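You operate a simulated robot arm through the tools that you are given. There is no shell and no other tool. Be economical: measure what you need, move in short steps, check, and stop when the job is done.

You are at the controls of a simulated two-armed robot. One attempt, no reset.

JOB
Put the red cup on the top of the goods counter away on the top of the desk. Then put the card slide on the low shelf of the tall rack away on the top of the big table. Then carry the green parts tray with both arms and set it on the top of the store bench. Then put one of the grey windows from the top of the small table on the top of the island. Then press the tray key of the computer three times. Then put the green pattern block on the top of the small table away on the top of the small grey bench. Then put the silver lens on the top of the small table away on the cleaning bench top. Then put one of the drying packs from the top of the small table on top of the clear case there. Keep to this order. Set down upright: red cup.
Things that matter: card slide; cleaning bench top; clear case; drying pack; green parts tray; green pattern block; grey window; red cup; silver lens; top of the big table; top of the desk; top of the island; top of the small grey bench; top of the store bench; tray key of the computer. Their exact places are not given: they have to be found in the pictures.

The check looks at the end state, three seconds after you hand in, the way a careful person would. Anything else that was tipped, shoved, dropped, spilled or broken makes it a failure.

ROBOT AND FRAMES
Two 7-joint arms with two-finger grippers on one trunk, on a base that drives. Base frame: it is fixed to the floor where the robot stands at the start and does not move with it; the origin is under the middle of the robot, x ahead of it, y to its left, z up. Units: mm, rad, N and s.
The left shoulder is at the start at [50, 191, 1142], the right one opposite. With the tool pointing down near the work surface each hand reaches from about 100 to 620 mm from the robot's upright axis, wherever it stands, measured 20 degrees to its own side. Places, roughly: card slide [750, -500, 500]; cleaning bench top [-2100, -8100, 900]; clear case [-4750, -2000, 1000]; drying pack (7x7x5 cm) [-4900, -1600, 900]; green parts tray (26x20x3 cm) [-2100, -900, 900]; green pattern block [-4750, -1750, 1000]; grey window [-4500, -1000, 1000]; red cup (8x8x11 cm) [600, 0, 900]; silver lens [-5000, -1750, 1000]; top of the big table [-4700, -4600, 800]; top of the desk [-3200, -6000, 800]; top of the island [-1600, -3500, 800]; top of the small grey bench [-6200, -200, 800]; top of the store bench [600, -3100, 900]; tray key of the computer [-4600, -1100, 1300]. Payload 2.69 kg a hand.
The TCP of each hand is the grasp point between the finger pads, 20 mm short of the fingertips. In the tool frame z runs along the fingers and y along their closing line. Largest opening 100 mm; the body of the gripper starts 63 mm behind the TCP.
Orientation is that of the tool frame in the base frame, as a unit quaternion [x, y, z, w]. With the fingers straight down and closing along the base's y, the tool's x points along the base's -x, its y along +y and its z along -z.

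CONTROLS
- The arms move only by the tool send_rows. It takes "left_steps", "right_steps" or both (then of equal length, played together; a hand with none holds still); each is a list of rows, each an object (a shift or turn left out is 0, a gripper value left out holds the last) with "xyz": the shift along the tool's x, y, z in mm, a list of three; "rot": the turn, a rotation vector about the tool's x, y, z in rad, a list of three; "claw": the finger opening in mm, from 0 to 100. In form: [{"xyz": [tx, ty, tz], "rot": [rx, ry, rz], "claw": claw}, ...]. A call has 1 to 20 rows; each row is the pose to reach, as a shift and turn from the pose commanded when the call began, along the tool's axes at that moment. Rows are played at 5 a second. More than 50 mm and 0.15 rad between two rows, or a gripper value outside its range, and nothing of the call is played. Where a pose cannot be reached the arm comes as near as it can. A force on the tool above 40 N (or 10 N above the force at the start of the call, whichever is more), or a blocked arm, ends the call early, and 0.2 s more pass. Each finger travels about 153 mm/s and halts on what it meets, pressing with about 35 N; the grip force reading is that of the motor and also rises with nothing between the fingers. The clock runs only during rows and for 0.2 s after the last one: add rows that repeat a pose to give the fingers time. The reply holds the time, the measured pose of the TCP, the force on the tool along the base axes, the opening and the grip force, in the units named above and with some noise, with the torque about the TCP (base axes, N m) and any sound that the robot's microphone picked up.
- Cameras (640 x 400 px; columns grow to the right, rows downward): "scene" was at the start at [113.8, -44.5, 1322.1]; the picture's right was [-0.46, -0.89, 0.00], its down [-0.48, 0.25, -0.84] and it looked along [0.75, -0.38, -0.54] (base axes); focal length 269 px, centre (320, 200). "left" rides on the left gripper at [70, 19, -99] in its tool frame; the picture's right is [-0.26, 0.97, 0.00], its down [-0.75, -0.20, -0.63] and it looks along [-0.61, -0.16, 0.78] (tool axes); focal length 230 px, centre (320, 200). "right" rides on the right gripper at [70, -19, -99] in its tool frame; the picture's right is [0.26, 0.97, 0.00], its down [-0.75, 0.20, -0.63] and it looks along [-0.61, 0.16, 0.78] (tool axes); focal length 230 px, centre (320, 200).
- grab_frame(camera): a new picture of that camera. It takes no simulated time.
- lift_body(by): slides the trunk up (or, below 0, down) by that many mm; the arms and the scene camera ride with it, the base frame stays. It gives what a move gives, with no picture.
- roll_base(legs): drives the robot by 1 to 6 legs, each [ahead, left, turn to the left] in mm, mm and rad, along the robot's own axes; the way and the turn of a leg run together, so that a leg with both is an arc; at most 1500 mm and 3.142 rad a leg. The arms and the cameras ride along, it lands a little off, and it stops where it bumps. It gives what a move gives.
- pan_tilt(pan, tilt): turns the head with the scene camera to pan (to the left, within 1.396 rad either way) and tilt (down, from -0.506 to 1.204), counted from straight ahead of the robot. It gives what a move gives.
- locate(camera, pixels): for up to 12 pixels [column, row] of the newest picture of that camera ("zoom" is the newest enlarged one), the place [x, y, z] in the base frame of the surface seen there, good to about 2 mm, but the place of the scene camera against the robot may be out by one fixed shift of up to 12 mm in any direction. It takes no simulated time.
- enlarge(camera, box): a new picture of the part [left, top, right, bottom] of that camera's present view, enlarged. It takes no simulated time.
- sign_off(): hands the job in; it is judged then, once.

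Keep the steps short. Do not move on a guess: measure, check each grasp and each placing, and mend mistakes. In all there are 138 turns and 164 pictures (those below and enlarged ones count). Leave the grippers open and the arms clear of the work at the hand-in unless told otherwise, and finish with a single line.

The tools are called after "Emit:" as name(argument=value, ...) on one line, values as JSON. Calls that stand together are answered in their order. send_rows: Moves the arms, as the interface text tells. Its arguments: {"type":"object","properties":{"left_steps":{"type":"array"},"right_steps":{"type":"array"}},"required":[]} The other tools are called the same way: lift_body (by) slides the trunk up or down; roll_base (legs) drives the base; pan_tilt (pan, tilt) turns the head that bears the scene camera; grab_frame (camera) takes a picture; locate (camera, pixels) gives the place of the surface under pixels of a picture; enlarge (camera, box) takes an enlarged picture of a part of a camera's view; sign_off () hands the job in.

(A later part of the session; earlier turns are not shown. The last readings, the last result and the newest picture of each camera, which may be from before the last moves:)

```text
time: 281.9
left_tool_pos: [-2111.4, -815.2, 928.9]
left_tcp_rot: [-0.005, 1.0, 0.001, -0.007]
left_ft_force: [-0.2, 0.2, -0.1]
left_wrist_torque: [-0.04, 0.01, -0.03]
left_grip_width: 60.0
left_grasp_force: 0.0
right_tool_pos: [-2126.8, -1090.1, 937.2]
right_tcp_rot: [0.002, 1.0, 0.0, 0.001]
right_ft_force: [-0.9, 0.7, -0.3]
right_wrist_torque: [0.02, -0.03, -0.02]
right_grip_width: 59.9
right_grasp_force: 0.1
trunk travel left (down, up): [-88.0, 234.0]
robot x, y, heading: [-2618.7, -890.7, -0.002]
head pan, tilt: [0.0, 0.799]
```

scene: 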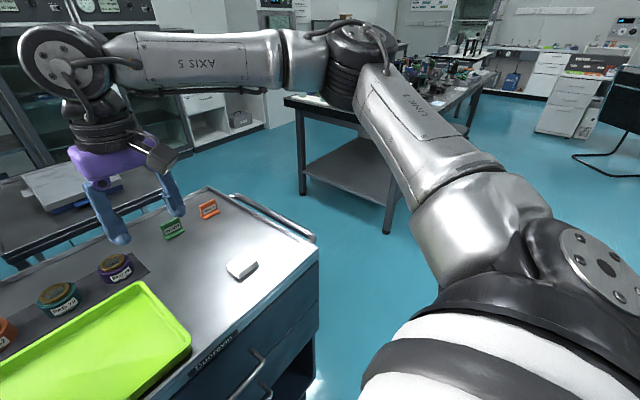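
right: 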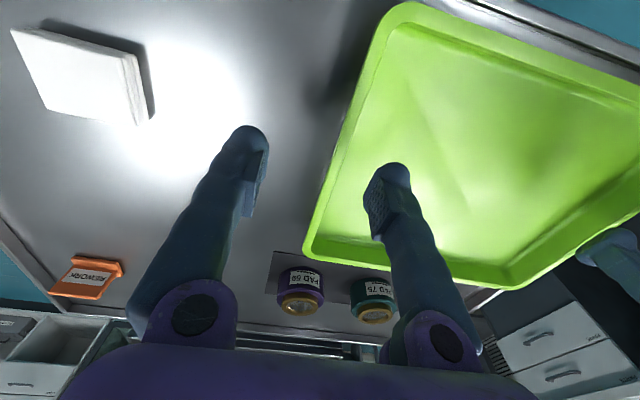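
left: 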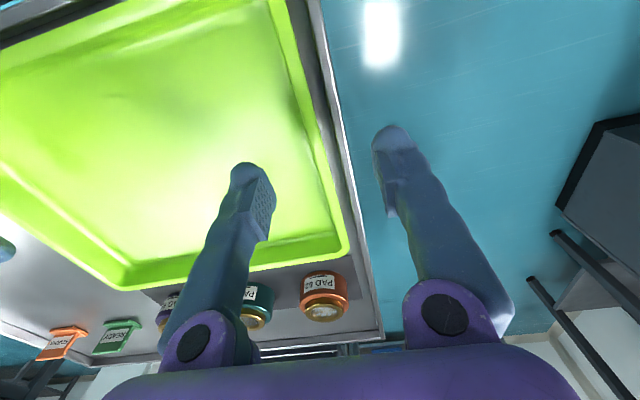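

Emit:
send_rows(left_steps=[{"xyz": [1, 1, 5]}, {"xyz": [1, 1, 14]}, {"xyz": [1, 1, 14]}], right_steps=[{"xyz": [-8, 7, 5]}, {"xyz": [-15, 14.5, 22]}, {"xyz": [-15, 14.5, 22]}])

Emit:
grab_frame(camera="left")

Emit:
grab_frame(camera="right")

```text
time: 282.7
left_tool_pos: [-2114.2, -813.7, 914.6]
left_tcp_rot: [-0.004, 1.0, 0.0, -0.006]
left_ft_force: [0.2, 0.4, 0.0]
left_wrist_torque: [0.0, 0.01, 0.01]
left_grip_width: 60.2
left_grasp_force: 0.0
right_tool_pos: [-2110.9, -1075.8, 914.9]
right_tcp_rot: [0.003, 1.0, 0.0, 0.0]
right_ft_force: [1.8, 0.1, -0.1]
right_wrist_torque: [0.0, 0.0, -0.02]
right_grip_width: 60.1
right_grasp_force: 0.0
trunk travel left (down, up): [-88.0, 234.0]
robot x, y, heading: [-2620.6, -889.5, -0.0]
head pan, tilt: [0.0, 0.799]
```

```text
87 pictures are left
```

left: 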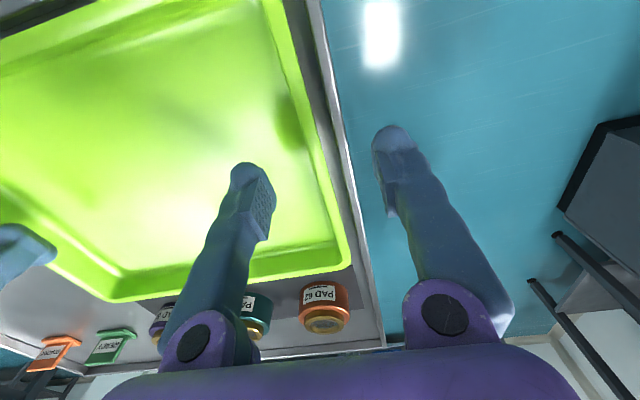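

```text
86 pictures are left
```

right: 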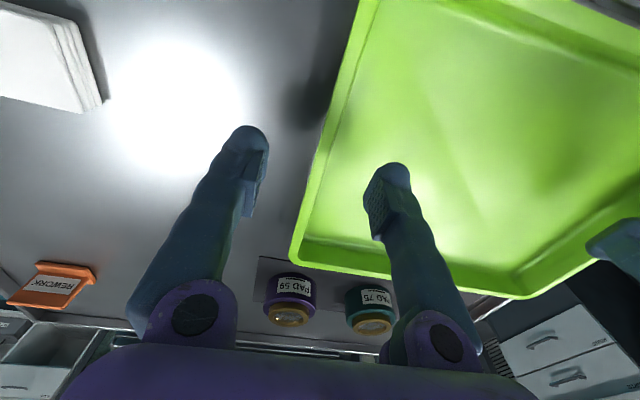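

Both hands are centred over the walls. I lower (left tips stay just above the cart lip) and close.

Emit:
send_rows(left_steps=[{"xyz": [0, 0, 10]}, {"xyz": [0, 0, 19.5]}, {"xyz": [0, 0, 19.5], "claw": 25}, {"xyz": [0, 0, 19.5], "claw": 2}, {"xyz": [0, 0, 19.5]}, {"xyz": [0, 0, 19.5]}], right_steps=[{"xyz": [0, 0, 12]}, {"xyz": [0, 0, 24]}, {"xyz": [0, 0, 24], "claw": 25}, {"xyz": [0, 0, 24], "claw": 2}, {"xyz": [0, 0, 24]}, {"xyz": [0, 0, 24]}])

Emit:
grab_frame(camera="left")

Emit:
grab_frame(camera="right")

```text
time: 284.1
left_tool_pos: [-2113.6, -814.7, 893.9]
left_tcp_rot: [-0.004, 1.0, 0.001, -0.006]
left_ft_force: [-0.1, -8.8, -0.4]
left_wrist_torque: [-0.09, -0.01, -0.01]
left_grip_width: 7.8
left_grasp_force: 4.8
right_tool_pos: [-2111.2, -1074.9, 890.2]
right_tcp_rot: [0.001, 1.0, 0.001, 0.001]
right_ft_force: [-0.6, 8.6, -0.1]
right_wrist_torque: [0.1, 0.04, -0.03]
right_grip_width: 7.6
right_grasp_force: 4.0
trunk travel left (down, up): [-88.0, 234.0]
robot x, y, heading: [-2623.2, -890.7, -0.006]
head pan, tilt: [0.0, 0.799]
```

```text
85 pictures are left
```

left: 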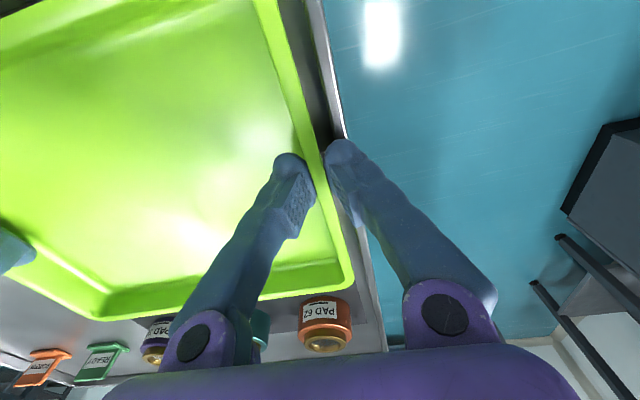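

```text
84 pictures are left
```

right: 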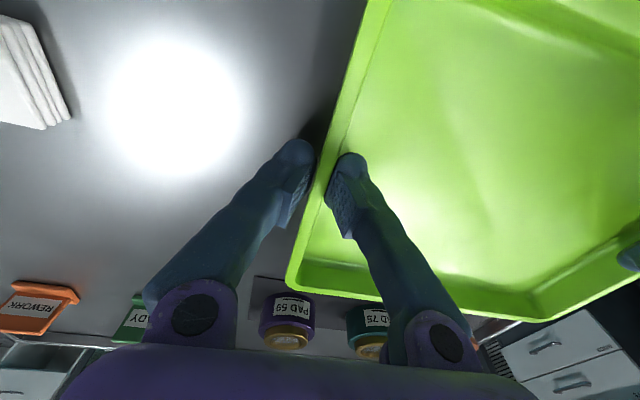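

Emit:
send_rows(left_steps=[{"claw": 0}, {"claw": 0}, {"claw": 0}], right_steps=[{"claw": 0}, {"claw": 0}, {"claw": 0}])

```text
time: 284.9
left_tool_pos: [-2113.4, -817.8, 895.2]
left_tcp_rot: [-0.002, 1.0, -0.002, -0.005]
left_ft_force: [-0.4, -33.6, -0.3]
left_wrist_torque: [-0.32, 0.06, -0.08]
left_grip_width: 6.1
left_grasp_force: 32.2
right_tool_pos: [-2110.1, -1072.5, 891.4]
right_tcp_rot: [0.0, 1.0, 0.003, 0.002]
right_ft_force: [0.3, 33.7, -0.2]
right_wrist_torque: [0.31, -0.06, 0.0]
right_grip_width: 6.1
right_grasp_force: 32.4
trunk travel left (down, up): [-88.0, 234.0]
robot x, y, heading: [-2621.5, -886.6, -0.001]
head pan, tilt: [0.0, 0.799]
```

Both inner fingers pull the walls outward (±34 N), so the hands should come together a little. I ease each 4 mm inward.

Emit:
send_rows(left_steps=[{"xyz": [0, -2, 0]}, {"xyz": [0, -4, 0]}, {"xyz": [0, -4, 0]}, {"xyz": [0, -4, 0]}], right_steps=[{"xyz": [0, 2, 0]}, {"xyz": [0, 4, 0]}, {"xyz": [0, 4, 0]}, {"xyz": [0, 4, 0]}])

```text
time: 285.9
left_tool_pos: [-2112.4, -816.9, 895.9]
left_tcp_rot: [-0.006, 1.0, 0.003, -0.007]
left_ft_force: [-0.5, -3.5, -0.9]
left_wrist_torque: [-0.06, 0.06, -0.21]
left_grip_width: 6.2
left_grasp_force: 32.6
right_tool_pos: [-2109.2, -1072.5, 890.3]
right_tcp_rot: [0.003, 1.0, -0.001, 0.001]
right_ft_force: [0.4, 3.0, 0.0]
right_wrist_torque: [0.05, -0.05, 0.12]
right_grip_width: 5.9
right_grasp_force: 32.4
trunk travel left (down, up): [-88.0, 234.0]
robot x, y, heading: [-2621.8, -888.3, -0.004]
head pan, tilt: [0.0, 0.799]
```

Relieved to ±3 N with a firm 32 N grip. I lift with the trunk so both hands rise together, first 60 mm, and check.

Emit:
lift_body(by=60)

Emit:
grab_frame(camera="scene")

```text
time: 286.9
left_tool_pos: [-2112.3, -817.0, 954.1]
left_tcp_rot: [-0.006, 1.0, 0.003, -0.007]
left_ft_force: [0.8, 13.9, -0.2]
left_wrist_torque: [0.14, -0.01, -0.17]
left_grip_width: 5.8
left_grasp_force: 31.8
right_tool_pos: [-2109.1, -1072.1, 950.4]
right_tcp_rot: [0.002, 1.0, 0.0, 0.001]
right_ft_force: [0.2, -14.6, 0.1]
right_wrist_torque: [-0.16, 0.02, 0.09]
right_grip_width: 5.9
right_grasp_force: 32.6
trunk travel left (down, up): [-148.0, 174.0]
robot x, y, heading: [-2620.6, -892.1, -0.004]
head pan, tilt: [0.0, 0.799]
```

```text
83 pictures are left
```

scene: 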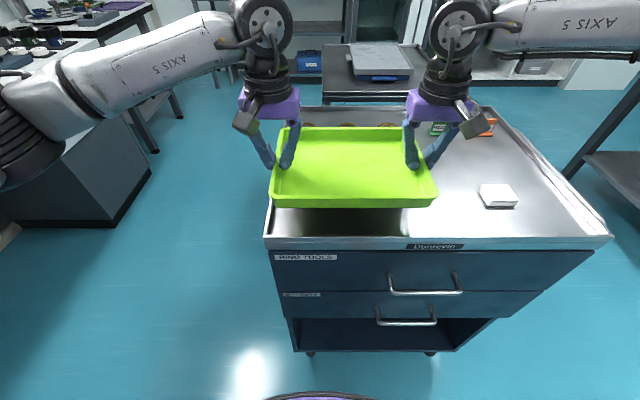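

The tray hangs level between the hands. I raise it further, back away from the cart, then drive south, east along the aisle, and to the store bench, without turning.

Emit:
lift_body(by=90)

Emit:
roll_base(legs=[[-300, 0, 0], [0, -920, 0], [1250, 0, 0], [1250, 0, 0], [0, -1200, 0]])

Emit:
grab_frame(camera="scene")

```text
time: 288.1
left_tool_pos: [-2113.2, -816.4, 1044.7]
left_tcp_rot: [-0.004, 1.0, 0.003, -0.006]
left_ft_force: [-0.6, 25.8, -1.4]
left_wrist_torque: [0.27, 0.04, -0.2]
left_grip_width: 6.0
left_grasp_force: 32.2
right_tool_pos: [-2110.5, -1072.1, 1039.7]
right_tcp_rot: [0.001, 1.0, -0.001, -0.001]
right_ft_force: [1.2, -26.0, -1.2]
right_wrist_torque: [-0.23, -0.05, 0.09]
right_grip_width: 6.0
right_grasp_force: 31.8
trunk travel left (down, up): [-238.0, 84.0]
robot x, y, heading: [-2622.8, -894.2, -0.006]
head pan, tilt: [0.0, 0.799]
```

```text
time: 320.4
left_tool_pos: [110.8, -2884.4, 1044.7]
left_tcp_rot: [-0.013, 1.0, 0.003, -0.007]
left_ft_force: [-0.5, 28.9, 0.1]
left_wrist_torque: [0.26, 0.02, -0.18]
left_grip_width: 6.2
left_grasp_force: 31.8
right_tool_pos: [117.4, -3138.5, 1040.3]
right_tcp_rot: [-0.006, 1.0, -0.002, -0.001]
right_ft_force: [1.7, -28.4, -1.1]
right_wrist_torque: [-0.3, -0.01, 0.06]
right_grip_width: 6.2
right_grasp_force: 32.6
trunk travel left (down, up): [-238.0, 84.0]
robot x, y, heading: [-394.6, -2964.9, 0.01]
head pan, tilt: [0.0, 0.799]
```

```text
82 pictures are left
```

scene: 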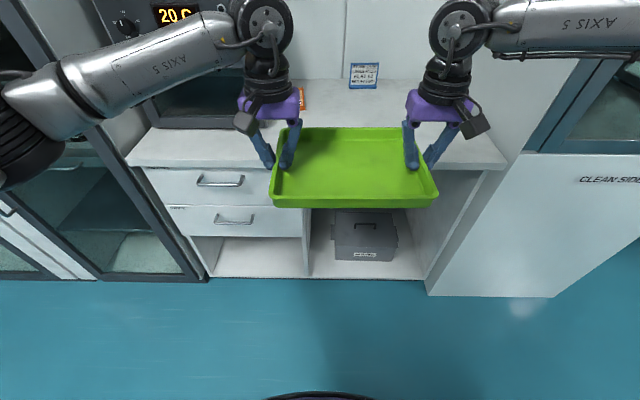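

Bench seen in front, free surface around (330,110). I measure it.

Emit:
locate(camera="scene", pixels=[[180, 160], [250, 165], [460, 165], [350, 112], [365, 85], [302, 98], [400, 100], [240, 128], [490, 165], [155, 160], [200, 130], [320, 92]])

Emit:
enlarge(camera="scene", box=[100, 0, 540, 275])

```text
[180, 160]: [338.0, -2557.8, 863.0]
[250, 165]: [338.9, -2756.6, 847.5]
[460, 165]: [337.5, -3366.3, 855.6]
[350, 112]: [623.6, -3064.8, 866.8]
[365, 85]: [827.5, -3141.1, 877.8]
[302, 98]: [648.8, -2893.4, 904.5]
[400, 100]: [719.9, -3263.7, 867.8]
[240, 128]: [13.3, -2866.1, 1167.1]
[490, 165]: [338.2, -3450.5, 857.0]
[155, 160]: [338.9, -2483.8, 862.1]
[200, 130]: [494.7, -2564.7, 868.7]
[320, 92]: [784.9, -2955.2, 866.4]
```

```text
1.45 times, centred on (320, 138) of scene
```

zoom: 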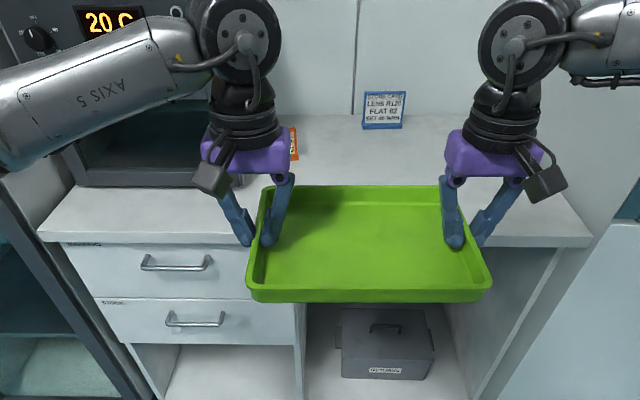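

Emit:
locate(camera="scene", pixels=[[630, 20], [560, 25], [520, 40], [600, 220], [440, 285], [540, 130], [570, 80], [30, 110], [120, 75], [30, 60], [90, 110], [180, 10]])

Emit:
pan_tilt(pan=-0.9, tilt=0.4)

Emit:
grab_frame(camera="scene")

Emit:
pan_tilt(pan=0.9, tilt=0.4)

Emit:
grab_frame(camera="scene")

```text
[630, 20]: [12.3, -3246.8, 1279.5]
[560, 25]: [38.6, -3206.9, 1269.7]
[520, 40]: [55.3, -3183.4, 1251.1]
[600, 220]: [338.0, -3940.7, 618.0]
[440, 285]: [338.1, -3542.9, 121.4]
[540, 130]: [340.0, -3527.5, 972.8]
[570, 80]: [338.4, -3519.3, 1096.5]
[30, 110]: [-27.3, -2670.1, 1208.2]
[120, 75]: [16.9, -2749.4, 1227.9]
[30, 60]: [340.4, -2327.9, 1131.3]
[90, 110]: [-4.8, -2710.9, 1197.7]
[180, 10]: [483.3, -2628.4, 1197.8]
```

```text
time: 321.6
left_tool_pos: [111.0, -2884.4, 1044.1]
left_tcp_rot: [-0.013, 1.0, 0.003, -0.007]
left_ft_force: [-0.2, 1.6, -1.0]
left_wrist_torque: [0.03, -0.02, -0.16]
left_grip_width: 6.1
left_grasp_force: 32.3
right_tool_pos: [117.3, -3139.1, 1041.1]
right_tcp_rot: [-0.006, 1.0, -0.002, 0.0]
right_ft_force: [0.5, -2.1, -0.5]
right_wrist_torque: [-0.01, 0.04, 0.08]
right_grip_width: 6.2
right_grasp_force: 31.9
trunk travel left (down, up): [-238.0, 84.0]
robot x, y, heading: [-394.2, -2969.5, 0.015]
head pan, tilt: [-0.901, 0.4]
```

```text
80 pictures are left
```

scene: 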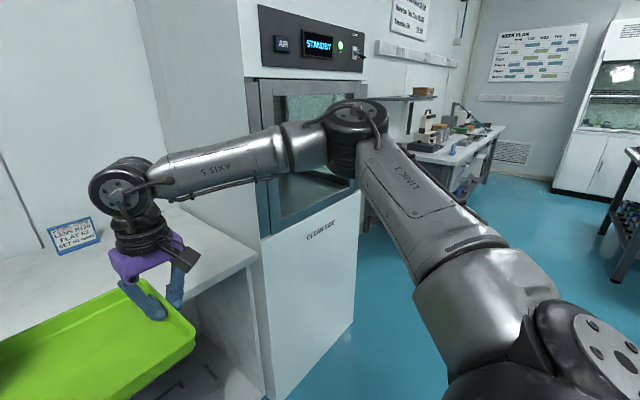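

```text
time: 323.4
left_tool_pos: [110.6, -2884.0, 1045.8]
left_tcp_rot: [-0.013, 1.0, 0.003, -0.007]
left_ft_force: [-0.8, 4.0, -0.4]
left_wrist_torque: [0.05, -0.02, -0.2]
left_grip_width: 5.9
left_grasp_force: 32.5
right_tool_pos: [117.8, -3138.8, 1040.5]
right_tcp_rot: [-0.007, 1.0, -0.002, -0.001]
right_ft_force: [0.5, -2.1, 0.0]
right_wrist_torque: [-0.04, -0.05, 0.08]
right_grip_width: 6.1
right_grasp_force: 32.3
trunk travel left (down, up): [-238.0, 84.0]
robot x, y, heading: [-392.8, -2966.7, 0.013]
head pan, tilt: [0.901, 0.4]
```

```text
79 pictures are left
```

scene: 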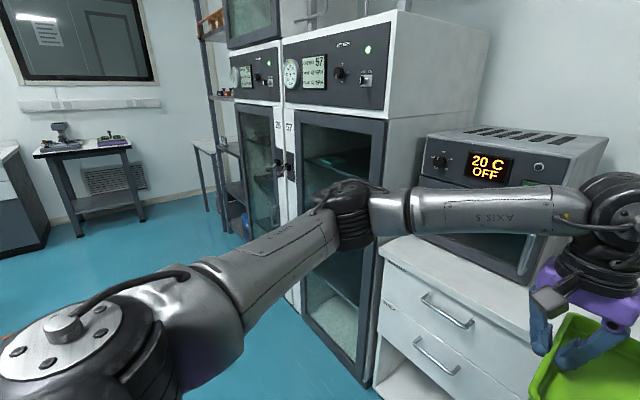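

Emit:
locate(camera="scene", pixels=[[605, 145], [540, 200], [520, 282], [425, 220], [545, 265], [490, 130], [395, 240], [528, 320], [440, 165]])

```text
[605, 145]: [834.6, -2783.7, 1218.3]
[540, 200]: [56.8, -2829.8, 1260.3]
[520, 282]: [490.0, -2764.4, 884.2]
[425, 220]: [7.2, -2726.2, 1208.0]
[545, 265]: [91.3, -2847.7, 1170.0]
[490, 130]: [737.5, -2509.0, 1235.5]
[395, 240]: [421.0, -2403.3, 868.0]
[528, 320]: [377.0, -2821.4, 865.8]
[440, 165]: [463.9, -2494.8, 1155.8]
```

Oven's right edge y≈-2785, cabinet from y≈-3510: a tray centred at (470,-3105) leaves room for both forearms. I shift right and drive in.

Emit:
roll_base(legs=[[0, -95, -0.012], [345, 0, 0]])

Emit:
pan_tilt(pan=0.0, tilt=0.85)

Emit:
grab_frame(camera="scene")

```text
time: 326.8
left_tool_pos: [457.5, -2985.0, 1045.9]
left_tcp_rot: [-0.007, 1.0, 0.004, -0.008]
left_ft_force: [-1.6, 5.1, -1.1]
left_wrist_torque: [0.04, 0.04, -0.14]
left_grip_width: 5.9
left_grasp_force: 32.0
right_tool_pos: [461.5, -3240.2, 1040.3]
right_tcp_rot: [0.0, 1.0, -0.002, 0.0]
right_ft_force: [0.5, -5.2, -0.2]
right_wrist_torque: [-0.06, 0.01, 0.07]
right_grip_width: 6.0
right_grasp_force: 32.0
trunk travel left (down, up): [-238.0, 84.0]
robot x, y, heading: [-50.8, -3059.3, 0.001]
head pan, tilt: [0.901, 0.4]
```

```text
time: 327.9
left_tool_pos: [457.9, -2984.3, 1045.1]
left_tcp_rot: [-0.006, 1.0, 0.004, -0.007]
left_ft_force: [0.0, -0.6, -1.3]
left_wrist_torque: [0.01, -0.02, -0.13]
left_grip_width: 6.0
left_grasp_force: 32.0
right_tool_pos: [459.9, -3241.0, 1041.6]
right_tcp_rot: [0.0, 1.0, -0.001, 0.0]
right_ft_force: [0.5, 0.4, -0.7]
right_wrist_torque: [0.01, 0.07, 0.06]
right_grip_width: 6.2
right_grasp_force: 32.2
trunk travel left (down, up): [-238.0, 84.0]
robot x, y, heading: [-47.9, -3059.2, -0.001]
head pan, tilt: [0.0, 0.85]
```

```text
78 pictures are left
```

scene: 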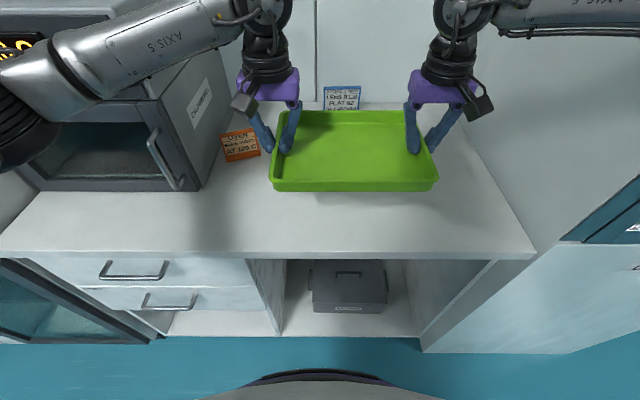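

Tray over free bench. I lower the trunk 140, then the last ~10 mm in small steps watching force.

Emit:
lift_body(by=-140)

Emit:
lift_body(by=-8)

Emit:
grab_frame(camera="left")

Emit:
locate(camera="left", pixels=[[400, 60], [380, 40], [345, 60], [420, 100], [310, 110]])

```text
time: 329.6
left_tool_pos: [456.5, -2984.6, 906.6]
left_tcp_rot: [-0.007, 1.0, 0.004, -0.007]
left_ft_force: [0.1, -0.1, -0.5]
left_wrist_torque: [-0.05, 0.05, -0.14]
left_grip_width: 5.9
left_grasp_force: 32.2
right_tool_pos: [460.0, -3240.6, 900.2]
right_tcp_rot: [0.0, 1.0, -0.001, 0.0]
right_ft_force: [0.3, 0.9, 0.0]
right_wrist_torque: [-0.01, 0.0, 0.12]
right_grip_width: 6.2
right_grasp_force: 32.0
trunk travel left (down, up): [-98.0, 224.0]
robot x, y, heading: [-48.5, -3062.1, 0.003]
head pan, tilt: [0.0, 0.85]
```

```text
time: 330.2
left_tool_pos: [456.7, -2983.9, 897.7]
left_tcp_rot: [-0.006, 1.0, 0.003, -0.007]
left_ft_force: [0.2, 1.0, -0.3]
left_wrist_torque: [0.06, 0.02, -0.13]
left_grip_width: 5.9
left_grasp_force: 32.2
right_tool_pos: [460.0, -3239.6, 894.2]
right_tcp_rot: [-0.001, 1.0, -0.002, -0.001]
right_ft_force: [-0.1, 0.6, -1.1]
right_wrist_torque: [-0.03, -0.02, 0.06]
right_grip_width: 6.2
right_grasp_force: 32.4
trunk travel left (down, up): [-90.0, 232.0]
robot x, y, heading: [-52.4, -3060.7, 0.006]
head pan, tilt: [0.0, 0.85]
```

```text
77 pictures are left
```

left: 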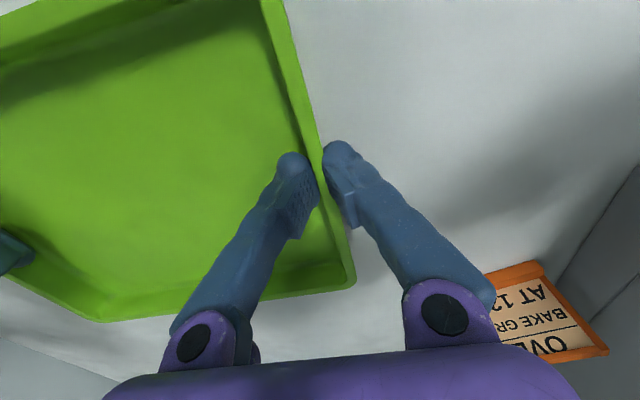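

```text
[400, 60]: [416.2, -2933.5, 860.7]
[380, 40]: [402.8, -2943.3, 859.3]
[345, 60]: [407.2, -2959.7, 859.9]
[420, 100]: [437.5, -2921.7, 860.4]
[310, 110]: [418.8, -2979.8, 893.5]
```

Rim is ~4 mm above its resting height. Lower 4 mm more.

Emit:
lift_body(by=-4)

Emit:
lift_body(by=-1.5)

```text
time: 330.7
left_tool_pos: [457.0, -2983.8, 895.7]
left_tcp_rot: [-0.007, 1.0, 0.002, -0.006]
left_ft_force: [2.8, 1.2, 7.9]
left_wrist_torque: [0.02, 0.03, -0.22]
left_grip_width: 5.9
left_grasp_force: 32.2
right_tool_pos: [461.5, -3241.4, 891.7]
right_tcp_rot: [0.0, 1.0, 0.0, 0.002]
right_ft_force: [1.8, -2.0, 9.9]
right_wrist_torque: [-0.03, 0.14, 0.13]
right_grip_width: 6.2
right_grasp_force: 32.2
trunk travel left (down, up): [-86.0, 236.0]
robot x, y, heading: [-48.6, -3061.3, 0.004]
head pan, tilt: [0.0, 0.85]
```

```text
time: 331.2
left_tool_pos: [458.5, -2984.4, 894.2]
left_tcp_rot: [-0.007, 1.0, 0.003, -0.005]
left_ft_force: [8.0, 2.1, 20.7]
left_wrist_torque: [-0.01, 0.54, -0.18]
left_grip_width: 6.2
left_grasp_force: 31.7
right_tool_pos: [460.8, -3240.1, 891.1]
right_tcp_rot: [0.0, 1.0, -0.001, 0.004]
right_ft_force: [6.1, -3.6, 22.1]
right_wrist_torque: [-0.02, 0.63, 0.12]
right_grip_width: 6.1
right_grasp_force: 32.0
trunk travel left (down, up): [-85.0, 238.0]
robot x, y, heading: [-50.4, -3063.0, 0.005]
head pan, tilt: [0.0, 0.85]
```

Tray rests on the bench on both sides. I ease up 1 mm, open both hands to 40 and raise them straight up.

Emit:
send_rows(left_steps=[{"xyz": [0, 0, -1.5]}, {"xyz": [0, 0, -1.5], "claw": 20}, {"xyz": [0, 0, -1.5], "claw": 45}, {"xyz": [0, 0, -1.5]}, {"xyz": [0, 0, -40]}, {"xyz": [0, 0, -85]}, {"xyz": [0, 0, -130]}], right_steps=[{"xyz": [0, 0, -1.5]}, {"xyz": [0, 0, -1.5], "claw": 20}, {"xyz": [0, 0, -1.5], "claw": 45}, {"xyz": [0, 0, -1.5]}, {"xyz": [0, 0, -40]}, {"xyz": [0, 0, -85]}, {"xyz": [0, 0, -130]}])

Emit:
grab_frame(camera="scene")

```text
time: 332.8
left_tool_pos: [459.4, -2986.4, 1022.7]
left_tcp_rot: [-0.006, 1.0, 0.004, -0.008]
left_ft_force: [0.4, -0.5, -1.2]
left_wrist_torque: [-0.01, 0.01, 0.02]
left_grip_width: 44.9
left_grasp_force: 0.0
right_tool_pos: [460.4, -3241.7, 995.7]
right_tcp_rot: [0.0, 1.0, -0.002, 0.0]
right_ft_force: [-0.4, -0.1, 0.3]
right_wrist_torque: [0.0, 0.0, -0.02]
right_grip_width: 44.9
right_grasp_force: 0.2
right hand out of reach, approached as far as the arm can: row 7
trunk travel left (down, up): [-85.0, 238.0]
robot x, y, heading: [-49.0, -3060.1, 0.004]
head pan, tilt: [0.0, 0.85]
```

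```text
76 pictures are left
```

scene: 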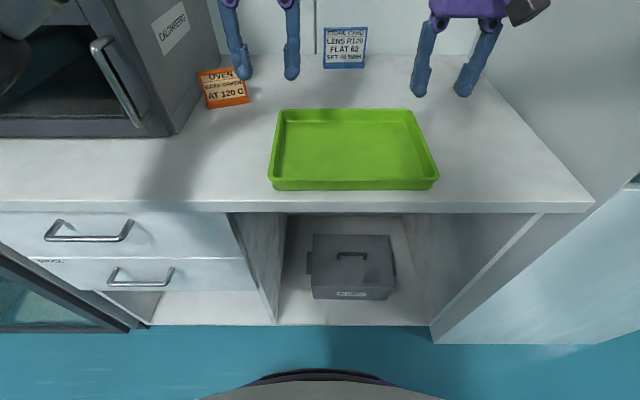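

Tray is set down squarely on the store bench. Next the windows: I raise the trunk, back off, go north, turn around, drive west to the small table and look at it.

Emit:
lift_body(by=115)

Emit:
roll_base(legs=[[-350, 0, 0], [0, 1230, 0], [0, 0, 3.135], [1450, 0, 0], [1400, 0, 0], [0, -250, 0]])

Emit:
pan_tilt(pan=0.0, tilt=0.45)

Emit:
grab_frame(camera="scene")

```text
time: 334.3
left_tool_pos: [459.5, -2986.6, 1135.8]
left_tcp_rot: [-0.007, 1.0, 0.003, -0.007]
left_ft_force: [-0.4, 0.1, -0.5]
left_wrist_torque: [-0.03, 0.01, 0.03]
left_grip_width: 44.9
left_grasp_force: 0.1
right_tool_pos: [461.2, -3240.1, 1109.5]
right_tcp_rot: [-0.001, 1.0, -0.001, 0.0]
right_ft_force: [0.3, -0.3, 0.3]
right_wrist_torque: [-0.03, -0.01, 0.0]
right_grip_width: 45.1
right_grasp_force: 0.0
trunk travel left (down, up): [-200.0, 123.0]
robot x, y, heading: [-50.0, -3060.9, 0.006]
head pan, tilt: [0.0, 0.85]
```

```text
time: 370.4
left_tool_pos: [-3752.6, -1620.8, 1135.8]
left_tcp_rot: [1.0, 0.001, 0.007, 0.003]
left_ft_force: [0.4, 0.9, -0.7]
left_wrist_torque: [0.0, 0.02, 0.02]
left_grip_width: 44.9
left_grasp_force: 0.0
right_tool_pos: [-3751.1, -1367.1, 1110.0]
right_tcp_rot: [1.0, -0.006, 0.0, -0.001]
right_ft_force: [-0.2, -0.2, -0.6]
right_wrist_torque: [0.01, -0.01, 0.0]
right_grip_width: 44.8
right_grasp_force: 0.1
trunk travel left (down, up): [-200.0, 123.0]
robot x, y, heading: [-3242.0, -1549.7, 3.133]
head pan, tilt: [0.0, 0.85]
```

```text
time: 371.2
left_tool_pos: [-3752.1, -1621.1, 1136.0]
left_tcp_rot: [1.0, 0.0, 0.007, 0.003]
left_ft_force: [0.9, 0.5, 0.7]
left_wrist_torque: [-0.02, 0.0, 0.02]
left_grip_width: 45.1
left_grasp_force: 0.0
right_tool_pos: [-3750.2, -1366.0, 1110.3]
right_tcp_rot: [1.0, -0.006, 0.001, -0.001]
right_ft_force: [0.1, 0.1, 0.3]
right_wrist_torque: [0.01, 0.0, -0.01]
right_grip_width: 45.1
right_grasp_force: 0.1
trunk travel left (down, up): [-200.0, 123.0]
robot x, y, heading: [-3243.0, -1556.7, 3.129]
head pan, tilt: [0.0, 0.45]
```

```text
75 pictures are left
```

scene: 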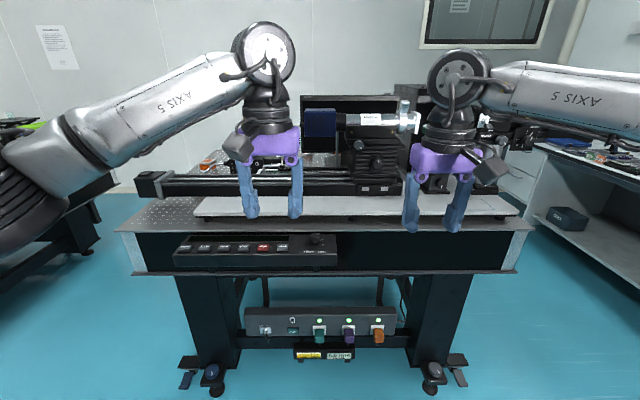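

Emit:
locate(camera="scene", pixels=[[130, 235], [525, 228], [150, 205], [205, 165], [340, 110], [350, 100], [310, 98], [60, 50], [215, 385], [450, 150], [560, 205], [500, 185]])

Emit:
enlarge(camera="scene", box=[130, 80, 450, 280])

```text
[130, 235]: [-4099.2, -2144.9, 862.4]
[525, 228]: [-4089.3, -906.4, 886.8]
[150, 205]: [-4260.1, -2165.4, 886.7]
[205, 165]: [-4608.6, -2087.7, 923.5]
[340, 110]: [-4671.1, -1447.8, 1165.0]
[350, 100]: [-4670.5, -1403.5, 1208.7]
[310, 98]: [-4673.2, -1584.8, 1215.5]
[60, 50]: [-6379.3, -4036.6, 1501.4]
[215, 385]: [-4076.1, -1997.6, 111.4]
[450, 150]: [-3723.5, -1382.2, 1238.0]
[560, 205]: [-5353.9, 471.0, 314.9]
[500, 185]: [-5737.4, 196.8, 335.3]
```

```text
2.00 times, centred on (290, 180) of scene
```

zoom: 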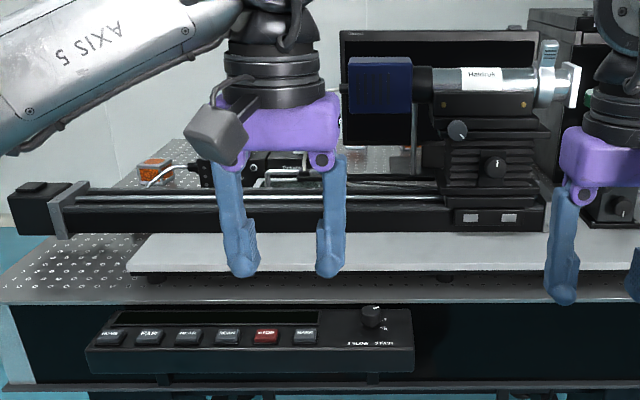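

The user side of the table is its west side. I strafe south past the table's corner, drive west between the two tables, and look north along the west aisle.

Emit:
roll_base(legs=[[0, 1090, 0.01], [1200, 0, 0], [1000, 0, 0]])

Emit:
pan_tilt(pan=-1.35, tilt=0.4)

Emit:
grab_frame(camera="scene")

```text
time: 391.3
left_tool_pos: [-5947.2, -2694.8, 1136.1]
left_tcp_rot: [1.0, 0.005, 0.008, 0.003]
left_ft_force: [-0.9, 0.4, -0.3]
left_wrist_torque: [0.02, 0.0, 0.0]
left_grip_width: 45.2
left_grasp_force: 0.1
right_tool_pos: [-5949.0, -2441.4, 1110.3]
right_tcp_rot: [1.0, -0.001, 0.0, -0.001]
right_ft_force: [-0.7, 0.6, 0.3]
right_wrist_torque: [-0.03, 0.0, 0.02]
right_grip_width: 44.9
right_grasp_force: 0.1
trunk travel left (down, up): [-200.0, 123.0]
robot x, y, heading: [-5437.1, -2620.7, 3.143]
head pan, tilt: [0.0, 0.45]
```

```text
time: 392.8
left_tool_pos: [-5947.2, -2695.1, 1136.8]
left_tcp_rot: [1.0, 0.005, 0.007, 0.004]
left_ft_force: [-0.2, -0.2, -0.3]
left_wrist_torque: [0.0, 0.0, -0.02]
left_grip_width: 45.2
left_grasp_force: 0.0
right_tool_pos: [-5948.3, -2441.1, 1110.4]
right_tcp_rot: [1.0, -0.001, 0.0, -0.002]
right_ft_force: [-0.5, -0.8, 0.2]
right_wrist_torque: [-0.02, -0.02, 0.02]
right_grip_width: 45.0
right_grasp_force: 0.0
trunk travel left (down, up): [-200.0, 123.0]
robot x, y, heading: [-5438.2, -2623.3, 3.142]
head pan, tilt: [-1.349, 0.4]
```

```text
73 pictures are left
```

scene: 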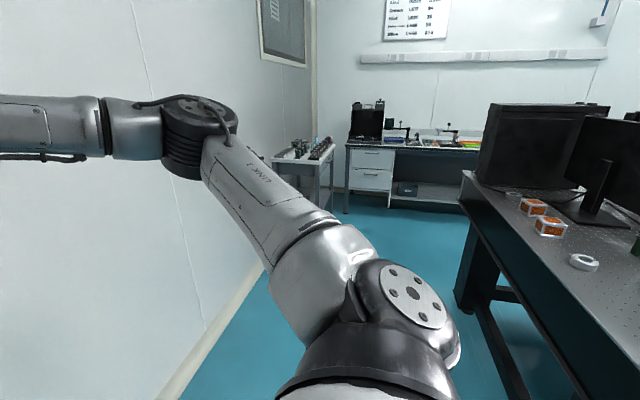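

Emit:
locate(camera="scene", pixels=[[468, 178], [490, 110], [532, 205], [550, 228], [583, 262], [600, 350], [590, 170], [478, 300], [200, 320], [300, 165], [350, 200], [610, 300]])

Emit:
roll_base(legs=[[245, -170, 0], [0, 0, -3.142], [0, 850, 0]])

Emit:
pan_tilt(pan=0.0, tilt=0.6)

Emit:
grab_frame(camera="scene")

```text
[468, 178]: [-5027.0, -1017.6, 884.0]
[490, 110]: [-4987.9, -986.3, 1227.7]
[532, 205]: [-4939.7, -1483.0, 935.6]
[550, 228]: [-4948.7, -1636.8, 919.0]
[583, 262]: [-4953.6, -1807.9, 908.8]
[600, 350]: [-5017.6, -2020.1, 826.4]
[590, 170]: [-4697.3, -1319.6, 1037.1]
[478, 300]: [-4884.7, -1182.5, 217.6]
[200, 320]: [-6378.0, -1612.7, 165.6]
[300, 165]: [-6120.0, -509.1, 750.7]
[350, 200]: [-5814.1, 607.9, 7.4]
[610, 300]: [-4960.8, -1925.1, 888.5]
```

```text
refused: -3.142 is not a number from -3.14159 to 3.14159
```

```text
time: 394.3
left_tool_pos: [-5947.9, -2695.6, 1136.4]
left_tcp_rot: [1.0, 0.005, 0.007, 0.004]
left_ft_force: [0.3, -0.2, 0.6]
left_wrist_torque: [-0.01, -0.01, 0.01]
left_grip_width: 44.8
left_grasp_force: 0.1
right_tool_pos: [-5948.6, -2440.2, 1110.6]
right_tcp_rot: [1.0, -0.001, 0.0, -0.001]
right_ft_force: [-0.1, -0.3, 0.0]
right_wrist_torque: [-0.02, -0.03, 0.01]
right_grip_width: 44.9
right_grasp_force: 0.1
trunk travel left (down, up): [-200.0, 123.0]
robot x, y, heading: [-5442.1, -2625.4, 3.137]
head pan, tilt: [0.0, 0.6]
```

```text
72 pictures are left
```

scene: 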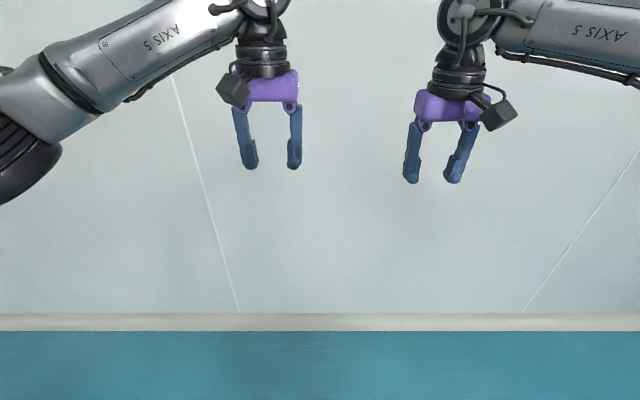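

Emit:
roll_base(legs=[[245, -170, 0], [0, 0, -3.14], [0, 850, 0]])

Emit:
pan_tilt(pan=-0.3, tilt=0.6)

Emit:
grab_frame(camera="scene")

Emit:
pan_tilt(pan=0.4, tilt=0.6)

Emit:
grab_frame(camera="scene")

```text
time: 411.2
left_tool_pos: [-5168.4, -1537.9, 1135.6]
left_tcp_rot: [-0.003, 1.0, 0.003, -0.007]
left_ft_force: [0.9, 0.0, 0.0]
left_wrist_torque: [0.03, 0.0, 0.01]
left_grip_width: 45.1
left_grasp_force: 0.1
right_tool_pos: [-5168.2, -1791.8, 1109.9]
right_tcp_rot: [0.003, 1.0, -0.002, 0.0]
right_ft_force: [0.3, -0.1, -0.8]
right_wrist_torque: [0.02, 0.01, -0.02]
right_grip_width: 45.1
right_grasp_force: 0.1
trunk travel left (down, up): [-200.0, 123.0]
robot x, y, heading: [-5676.2, -1609.3, -0.005]
head pan, tilt: [0.0, 0.6]
```

```text
time: 412.0
left_tool_pos: [-5168.0, -1537.0, 1138.0]
left_tcp_rot: [-0.004, 1.0, 0.004, -0.007]
left_ft_force: [0.1, 0.0, 0.7]
left_wrist_torque: [0.02, 0.0, 0.04]
left_grip_width: 45.0
left_grasp_force: 0.1
right_tool_pos: [-5168.8, -1792.0, 1110.4]
right_tcp_rot: [0.003, 1.0, -0.002, 0.001]
right_ft_force: [-0.1, -0.2, 0.0]
right_wrist_torque: [-0.02, -0.03, -0.01]
right_grip_width: 44.9
right_grasp_force: 0.1
trunk travel left (down, up): [-200.0, 123.0]
robot x, y, heading: [-5679.6, -1610.5, -0.006]
head pan, tilt: [-0.3, 0.6]
```

```text
71 pictures are left
```

scene: 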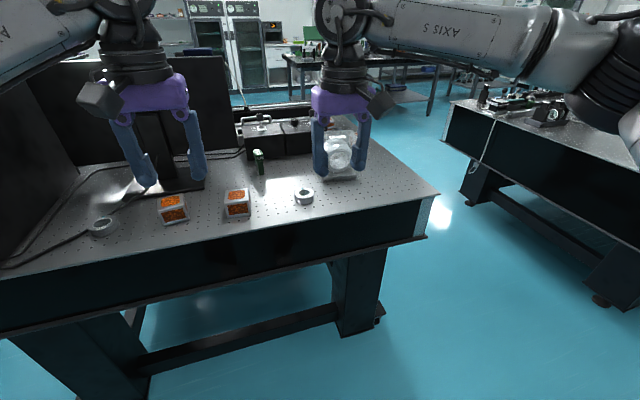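

```text
time: 413.1
left_tool_pos: [-5166.4, -1538.9, 1136.3]
left_tcp_rot: [-0.005, 1.0, 0.004, -0.008]
left_ft_force: [-0.5, 0.1, -0.3]
left_wrist_torque: [0.02, 0.02, -0.01]
left_grip_width: 44.9
left_grasp_force: 0.1
right_tool_pos: [-5167.9, -1792.7, 1110.8]
right_tcp_rot: [0.004, 1.0, -0.001, 0.001]
right_ft_force: [-0.2, -0.6, -0.3]
right_wrist_torque: [-0.03, -0.02, 0.03]
right_grip_width: 45.0
right_grasp_force: 0.1
trunk travel left (down, up): [-200.0, 123.0]
robot x, y, heading: [-5678.0, -1605.6, -0.005]
head pan, tilt: [0.4, 0.6]
```

```text
70 pictures are left
```

scene: 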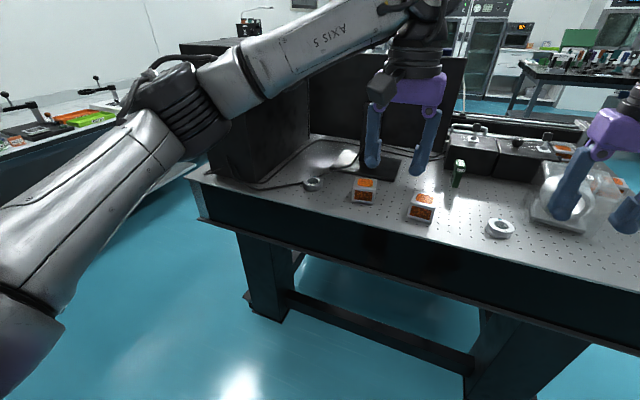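

Emit:
enlarge(camera="scene", box=[180, 90, 400, 230])

Emit:
enlarge(camera="scene", box=[400, 110, 640, 260])

Emit:
locate(camera="scene", pixels=[[313, 184], [364, 186], [421, 203], [500, 226], [458, 170], [480, 150], [555, 200], [390, 160], [620, 190], [230, 160], [210, 185], [330, 150]])

```text
2.86 times, centred on (290, 160) of scene
```

zoom: 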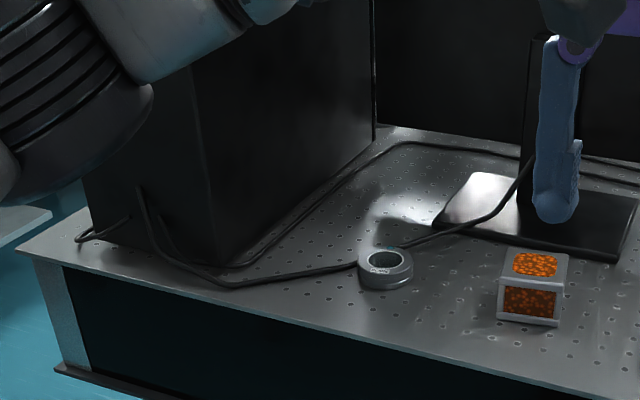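

```text
2.67 times, centred on (520, 185) of scene
```

zoom: 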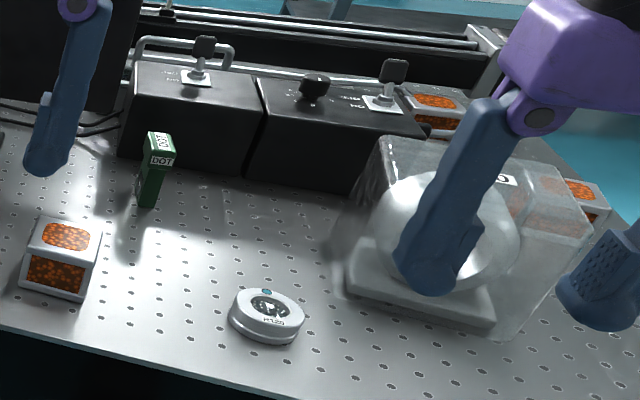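

```text
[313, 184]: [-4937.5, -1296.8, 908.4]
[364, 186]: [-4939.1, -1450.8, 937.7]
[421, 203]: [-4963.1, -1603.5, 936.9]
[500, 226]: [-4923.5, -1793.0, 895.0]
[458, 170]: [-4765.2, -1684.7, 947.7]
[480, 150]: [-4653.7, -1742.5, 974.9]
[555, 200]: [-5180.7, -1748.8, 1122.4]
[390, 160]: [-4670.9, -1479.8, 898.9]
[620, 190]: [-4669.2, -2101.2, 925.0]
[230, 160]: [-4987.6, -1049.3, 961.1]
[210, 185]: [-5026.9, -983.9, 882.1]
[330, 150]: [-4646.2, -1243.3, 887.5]
```

The disc at (500,226) is the silver lens, the green "DOT" block, orange drying packs and the clear case are on the west part. The windows and the PC front should be on the north-east part. I measure the north bench's edge and drive round to the north end.

Emit:
grab_frame(camera="scene")

Emit:
locate(camera="scene", pixels=[[60, 132], [115, 118], [20, 160], [100, 190], [160, 160]])

Emit:
roll_base(legs=[[40, 0, 0], [0, 1130, 0]])

Emit:
pan_tilt(pan=-0.2, tilt=0.5)

Emit:
grab_frame(camera="scene")

Emit:
pan_tilt(pan=0.6, tilt=0.5)

Emit:
grab_frame(camera="scene")

```text
67 pictures are left
```

scene: 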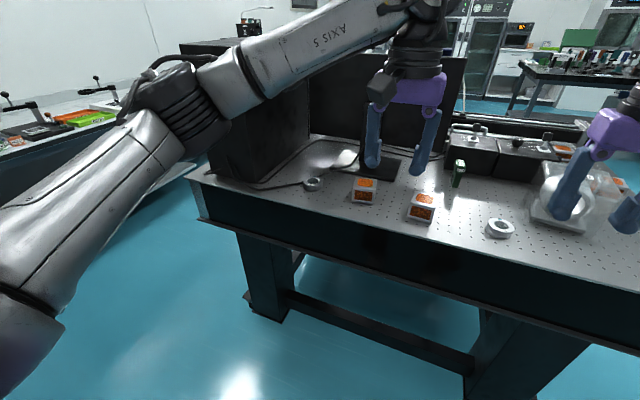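

```text
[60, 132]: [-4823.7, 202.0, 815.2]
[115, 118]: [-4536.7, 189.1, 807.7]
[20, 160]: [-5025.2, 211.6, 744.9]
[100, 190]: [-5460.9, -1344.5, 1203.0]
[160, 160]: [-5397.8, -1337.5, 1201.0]
```

```text
time: 421.0
left_tool_pos: [-5124.8, -643.0, 1136.0]
left_tcp_rot: [-0.01, 1.0, 0.004, -0.008]
left_ft_force: [-0.2, -0.3, 0.4]
left_wrist_torque: [0.01, 0.0, 0.0]
left_grip_width: 44.9
left_grasp_force: 0.0
right_tool_pos: [-5120.7, -897.1, 1110.8]
right_tcp_rot: [-0.005, 1.0, -0.003, 0.0]
right_ft_force: [-0.2, 0.7, 0.1]
right_wrist_torque: [0.01, -0.01, -0.01]
right_grip_width: 44.7
right_grasp_force: 0.0
trunk travel left (down, up): [-200.0, 123.0]
robot x, y, heading: [-5634.2, -723.9, 0.011]
head pan, tilt: [0.4, 0.6]
stopped in leg 2: the robot was blocked; the commanded pose is now the measured one
```

```text
time: 422.0
left_tool_pos: [-5124.4, -643.6, 1135.9]
left_tcp_rot: [-0.011, 1.0, 0.003, -0.007]
left_ft_force: [-0.1, -0.1, 0.8]
left_wrist_torque: [-0.01, -0.01, 0.0]
left_grip_width: 44.9
left_grasp_force: 0.1
right_tool_pos: [-5123.2, -897.5, 1110.5]
right_tcp_rot: [-0.004, 1.0, -0.002, 0.0]
right_ft_force: [-0.4, 0.0, -1.0]
right_wrist_torque: [-0.02, -0.02, 0.04]
right_grip_width: 45.1
right_grasp_force: 0.0
trunk travel left (down, up): [-200.0, 123.0]
robot x, y, heading: [-5635.5, -716.4, 0.011]
head pan, tilt: [-0.201, 0.499]
```

```text
66 pictures are left
```

scene: 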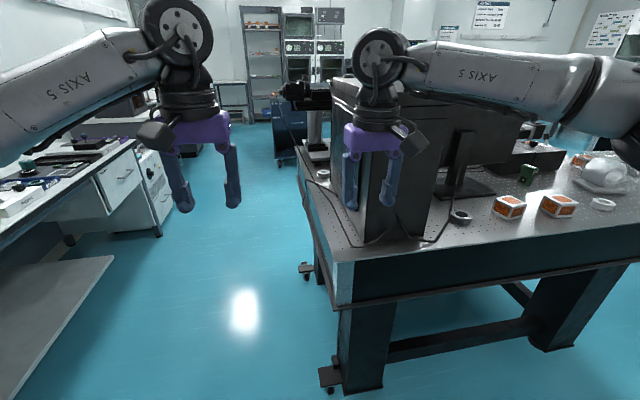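

```text
time: 423.1
left_tool_pos: [-5126.2, -643.7, 1136.1]
left_tcp_rot: [-0.01, 1.0, 0.003, -0.007]
left_ft_force: [0.4, 0.9, -0.1]
left_wrist_torque: [-0.01, -0.01, 0.0]
left_grip_width: 45.0
left_grasp_force: 0.1
right_tool_pos: [-5122.7, -897.5, 1110.3]
right_tcp_rot: [-0.003, 1.0, -0.002, 0.0]
right_ft_force: [0.4, -0.4, 0.1]
right_wrist_torque: [0.01, 0.01, 0.03]
right_grip_width: 45.1
right_grasp_force: 0.1
trunk travel left (down, up): [-200.0, 123.0]
robot x, y, heading: [-5632.4, -720.3, 0.009]
head pan, tilt: [0.6, 0.499]
```

```text
65 pictures are left
```

scene: 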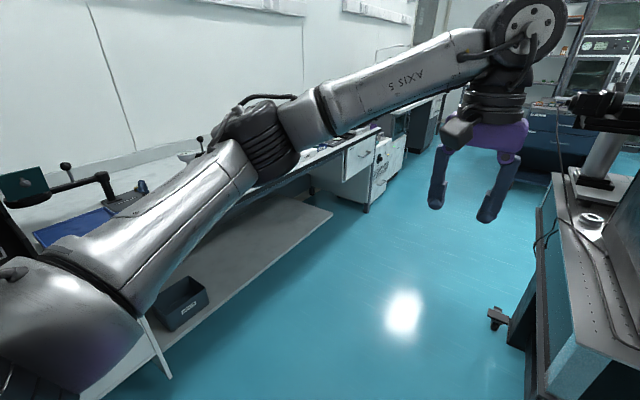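

I bumped the small grey bench's corner region; I go around diagonally, north of the table at y≈-330, then face south at x≈-4520 and look.

Emit:
roll_base(legs=[[130, 200, 0], [0, 190, 0], [1000, 0, 0], [0, 0, -1.58]])

Emit:
pan_tilt(pan=0.0, tilt=0.6)

Emit:
grab_frame(camera="scene")

```text
time: 434.1
left_tool_pos: [-4093.7, -601.8, 1137.3]
left_tcp_rot: [0.351, 0.936, 0.005, -0.005]
left_ft_force: [0.9, 0.3, 0.2]
left_wrist_torque: [-0.03, -0.03, 0.01]
left_grip_width: 45.1
left_grasp_force: 0.1
right_tool_pos: [-4258.5, -776.1, 1111.5]
right_tcp_rot: [0.338, 0.941, 0.001, 0.001]
right_ft_force: [-3.1, 11.1, 2.5]
right_wrist_torque: [-1.12, -0.36, -0.25]
right_grip_width: 45.0
right_grasp_force: 0.0
trunk travel left (down, up): [-200.0, 123.0]
robot x, y, heading: [-4525.8, -321.0, -0.722]
head pan, tilt: [0.6, 0.499]
stopped in leg 4: the robot was blocked; the commanded pose is now the measured one
```

```text
time: 435.1
left_tool_pos: [-4094.0, -600.2, 1136.4]
left_tcp_rot: [0.352, 0.936, 0.005, -0.004]
left_ft_force: [0.2, -0.2, 0.9]
left_wrist_torque: [0.03, 0.02, 0.01]
left_grip_width: 45.1
left_grasp_force: 0.1
right_tool_pos: [-4258.1, -775.2, 1112.6]
right_tcp_rot: [0.339, 0.941, 0.001, 0.0]
right_ft_force: [-3.4, 14.7, 5.1]
right_wrist_torque: [-1.79, -0.28, -0.33]
right_grip_width: 44.9
right_grasp_force: 0.0
trunk travel left (down, up): [-200.0, 123.0]
robot x, y, heading: [-4519.5, -318.3, -0.728]
head pan, tilt: [0.0, 0.6]
```

```text
64 pictures are left
```

scene: 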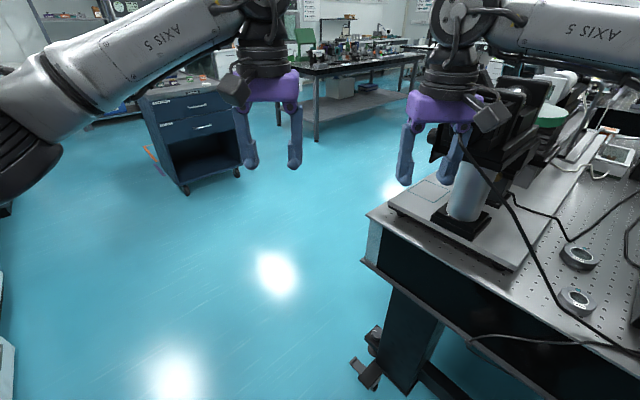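

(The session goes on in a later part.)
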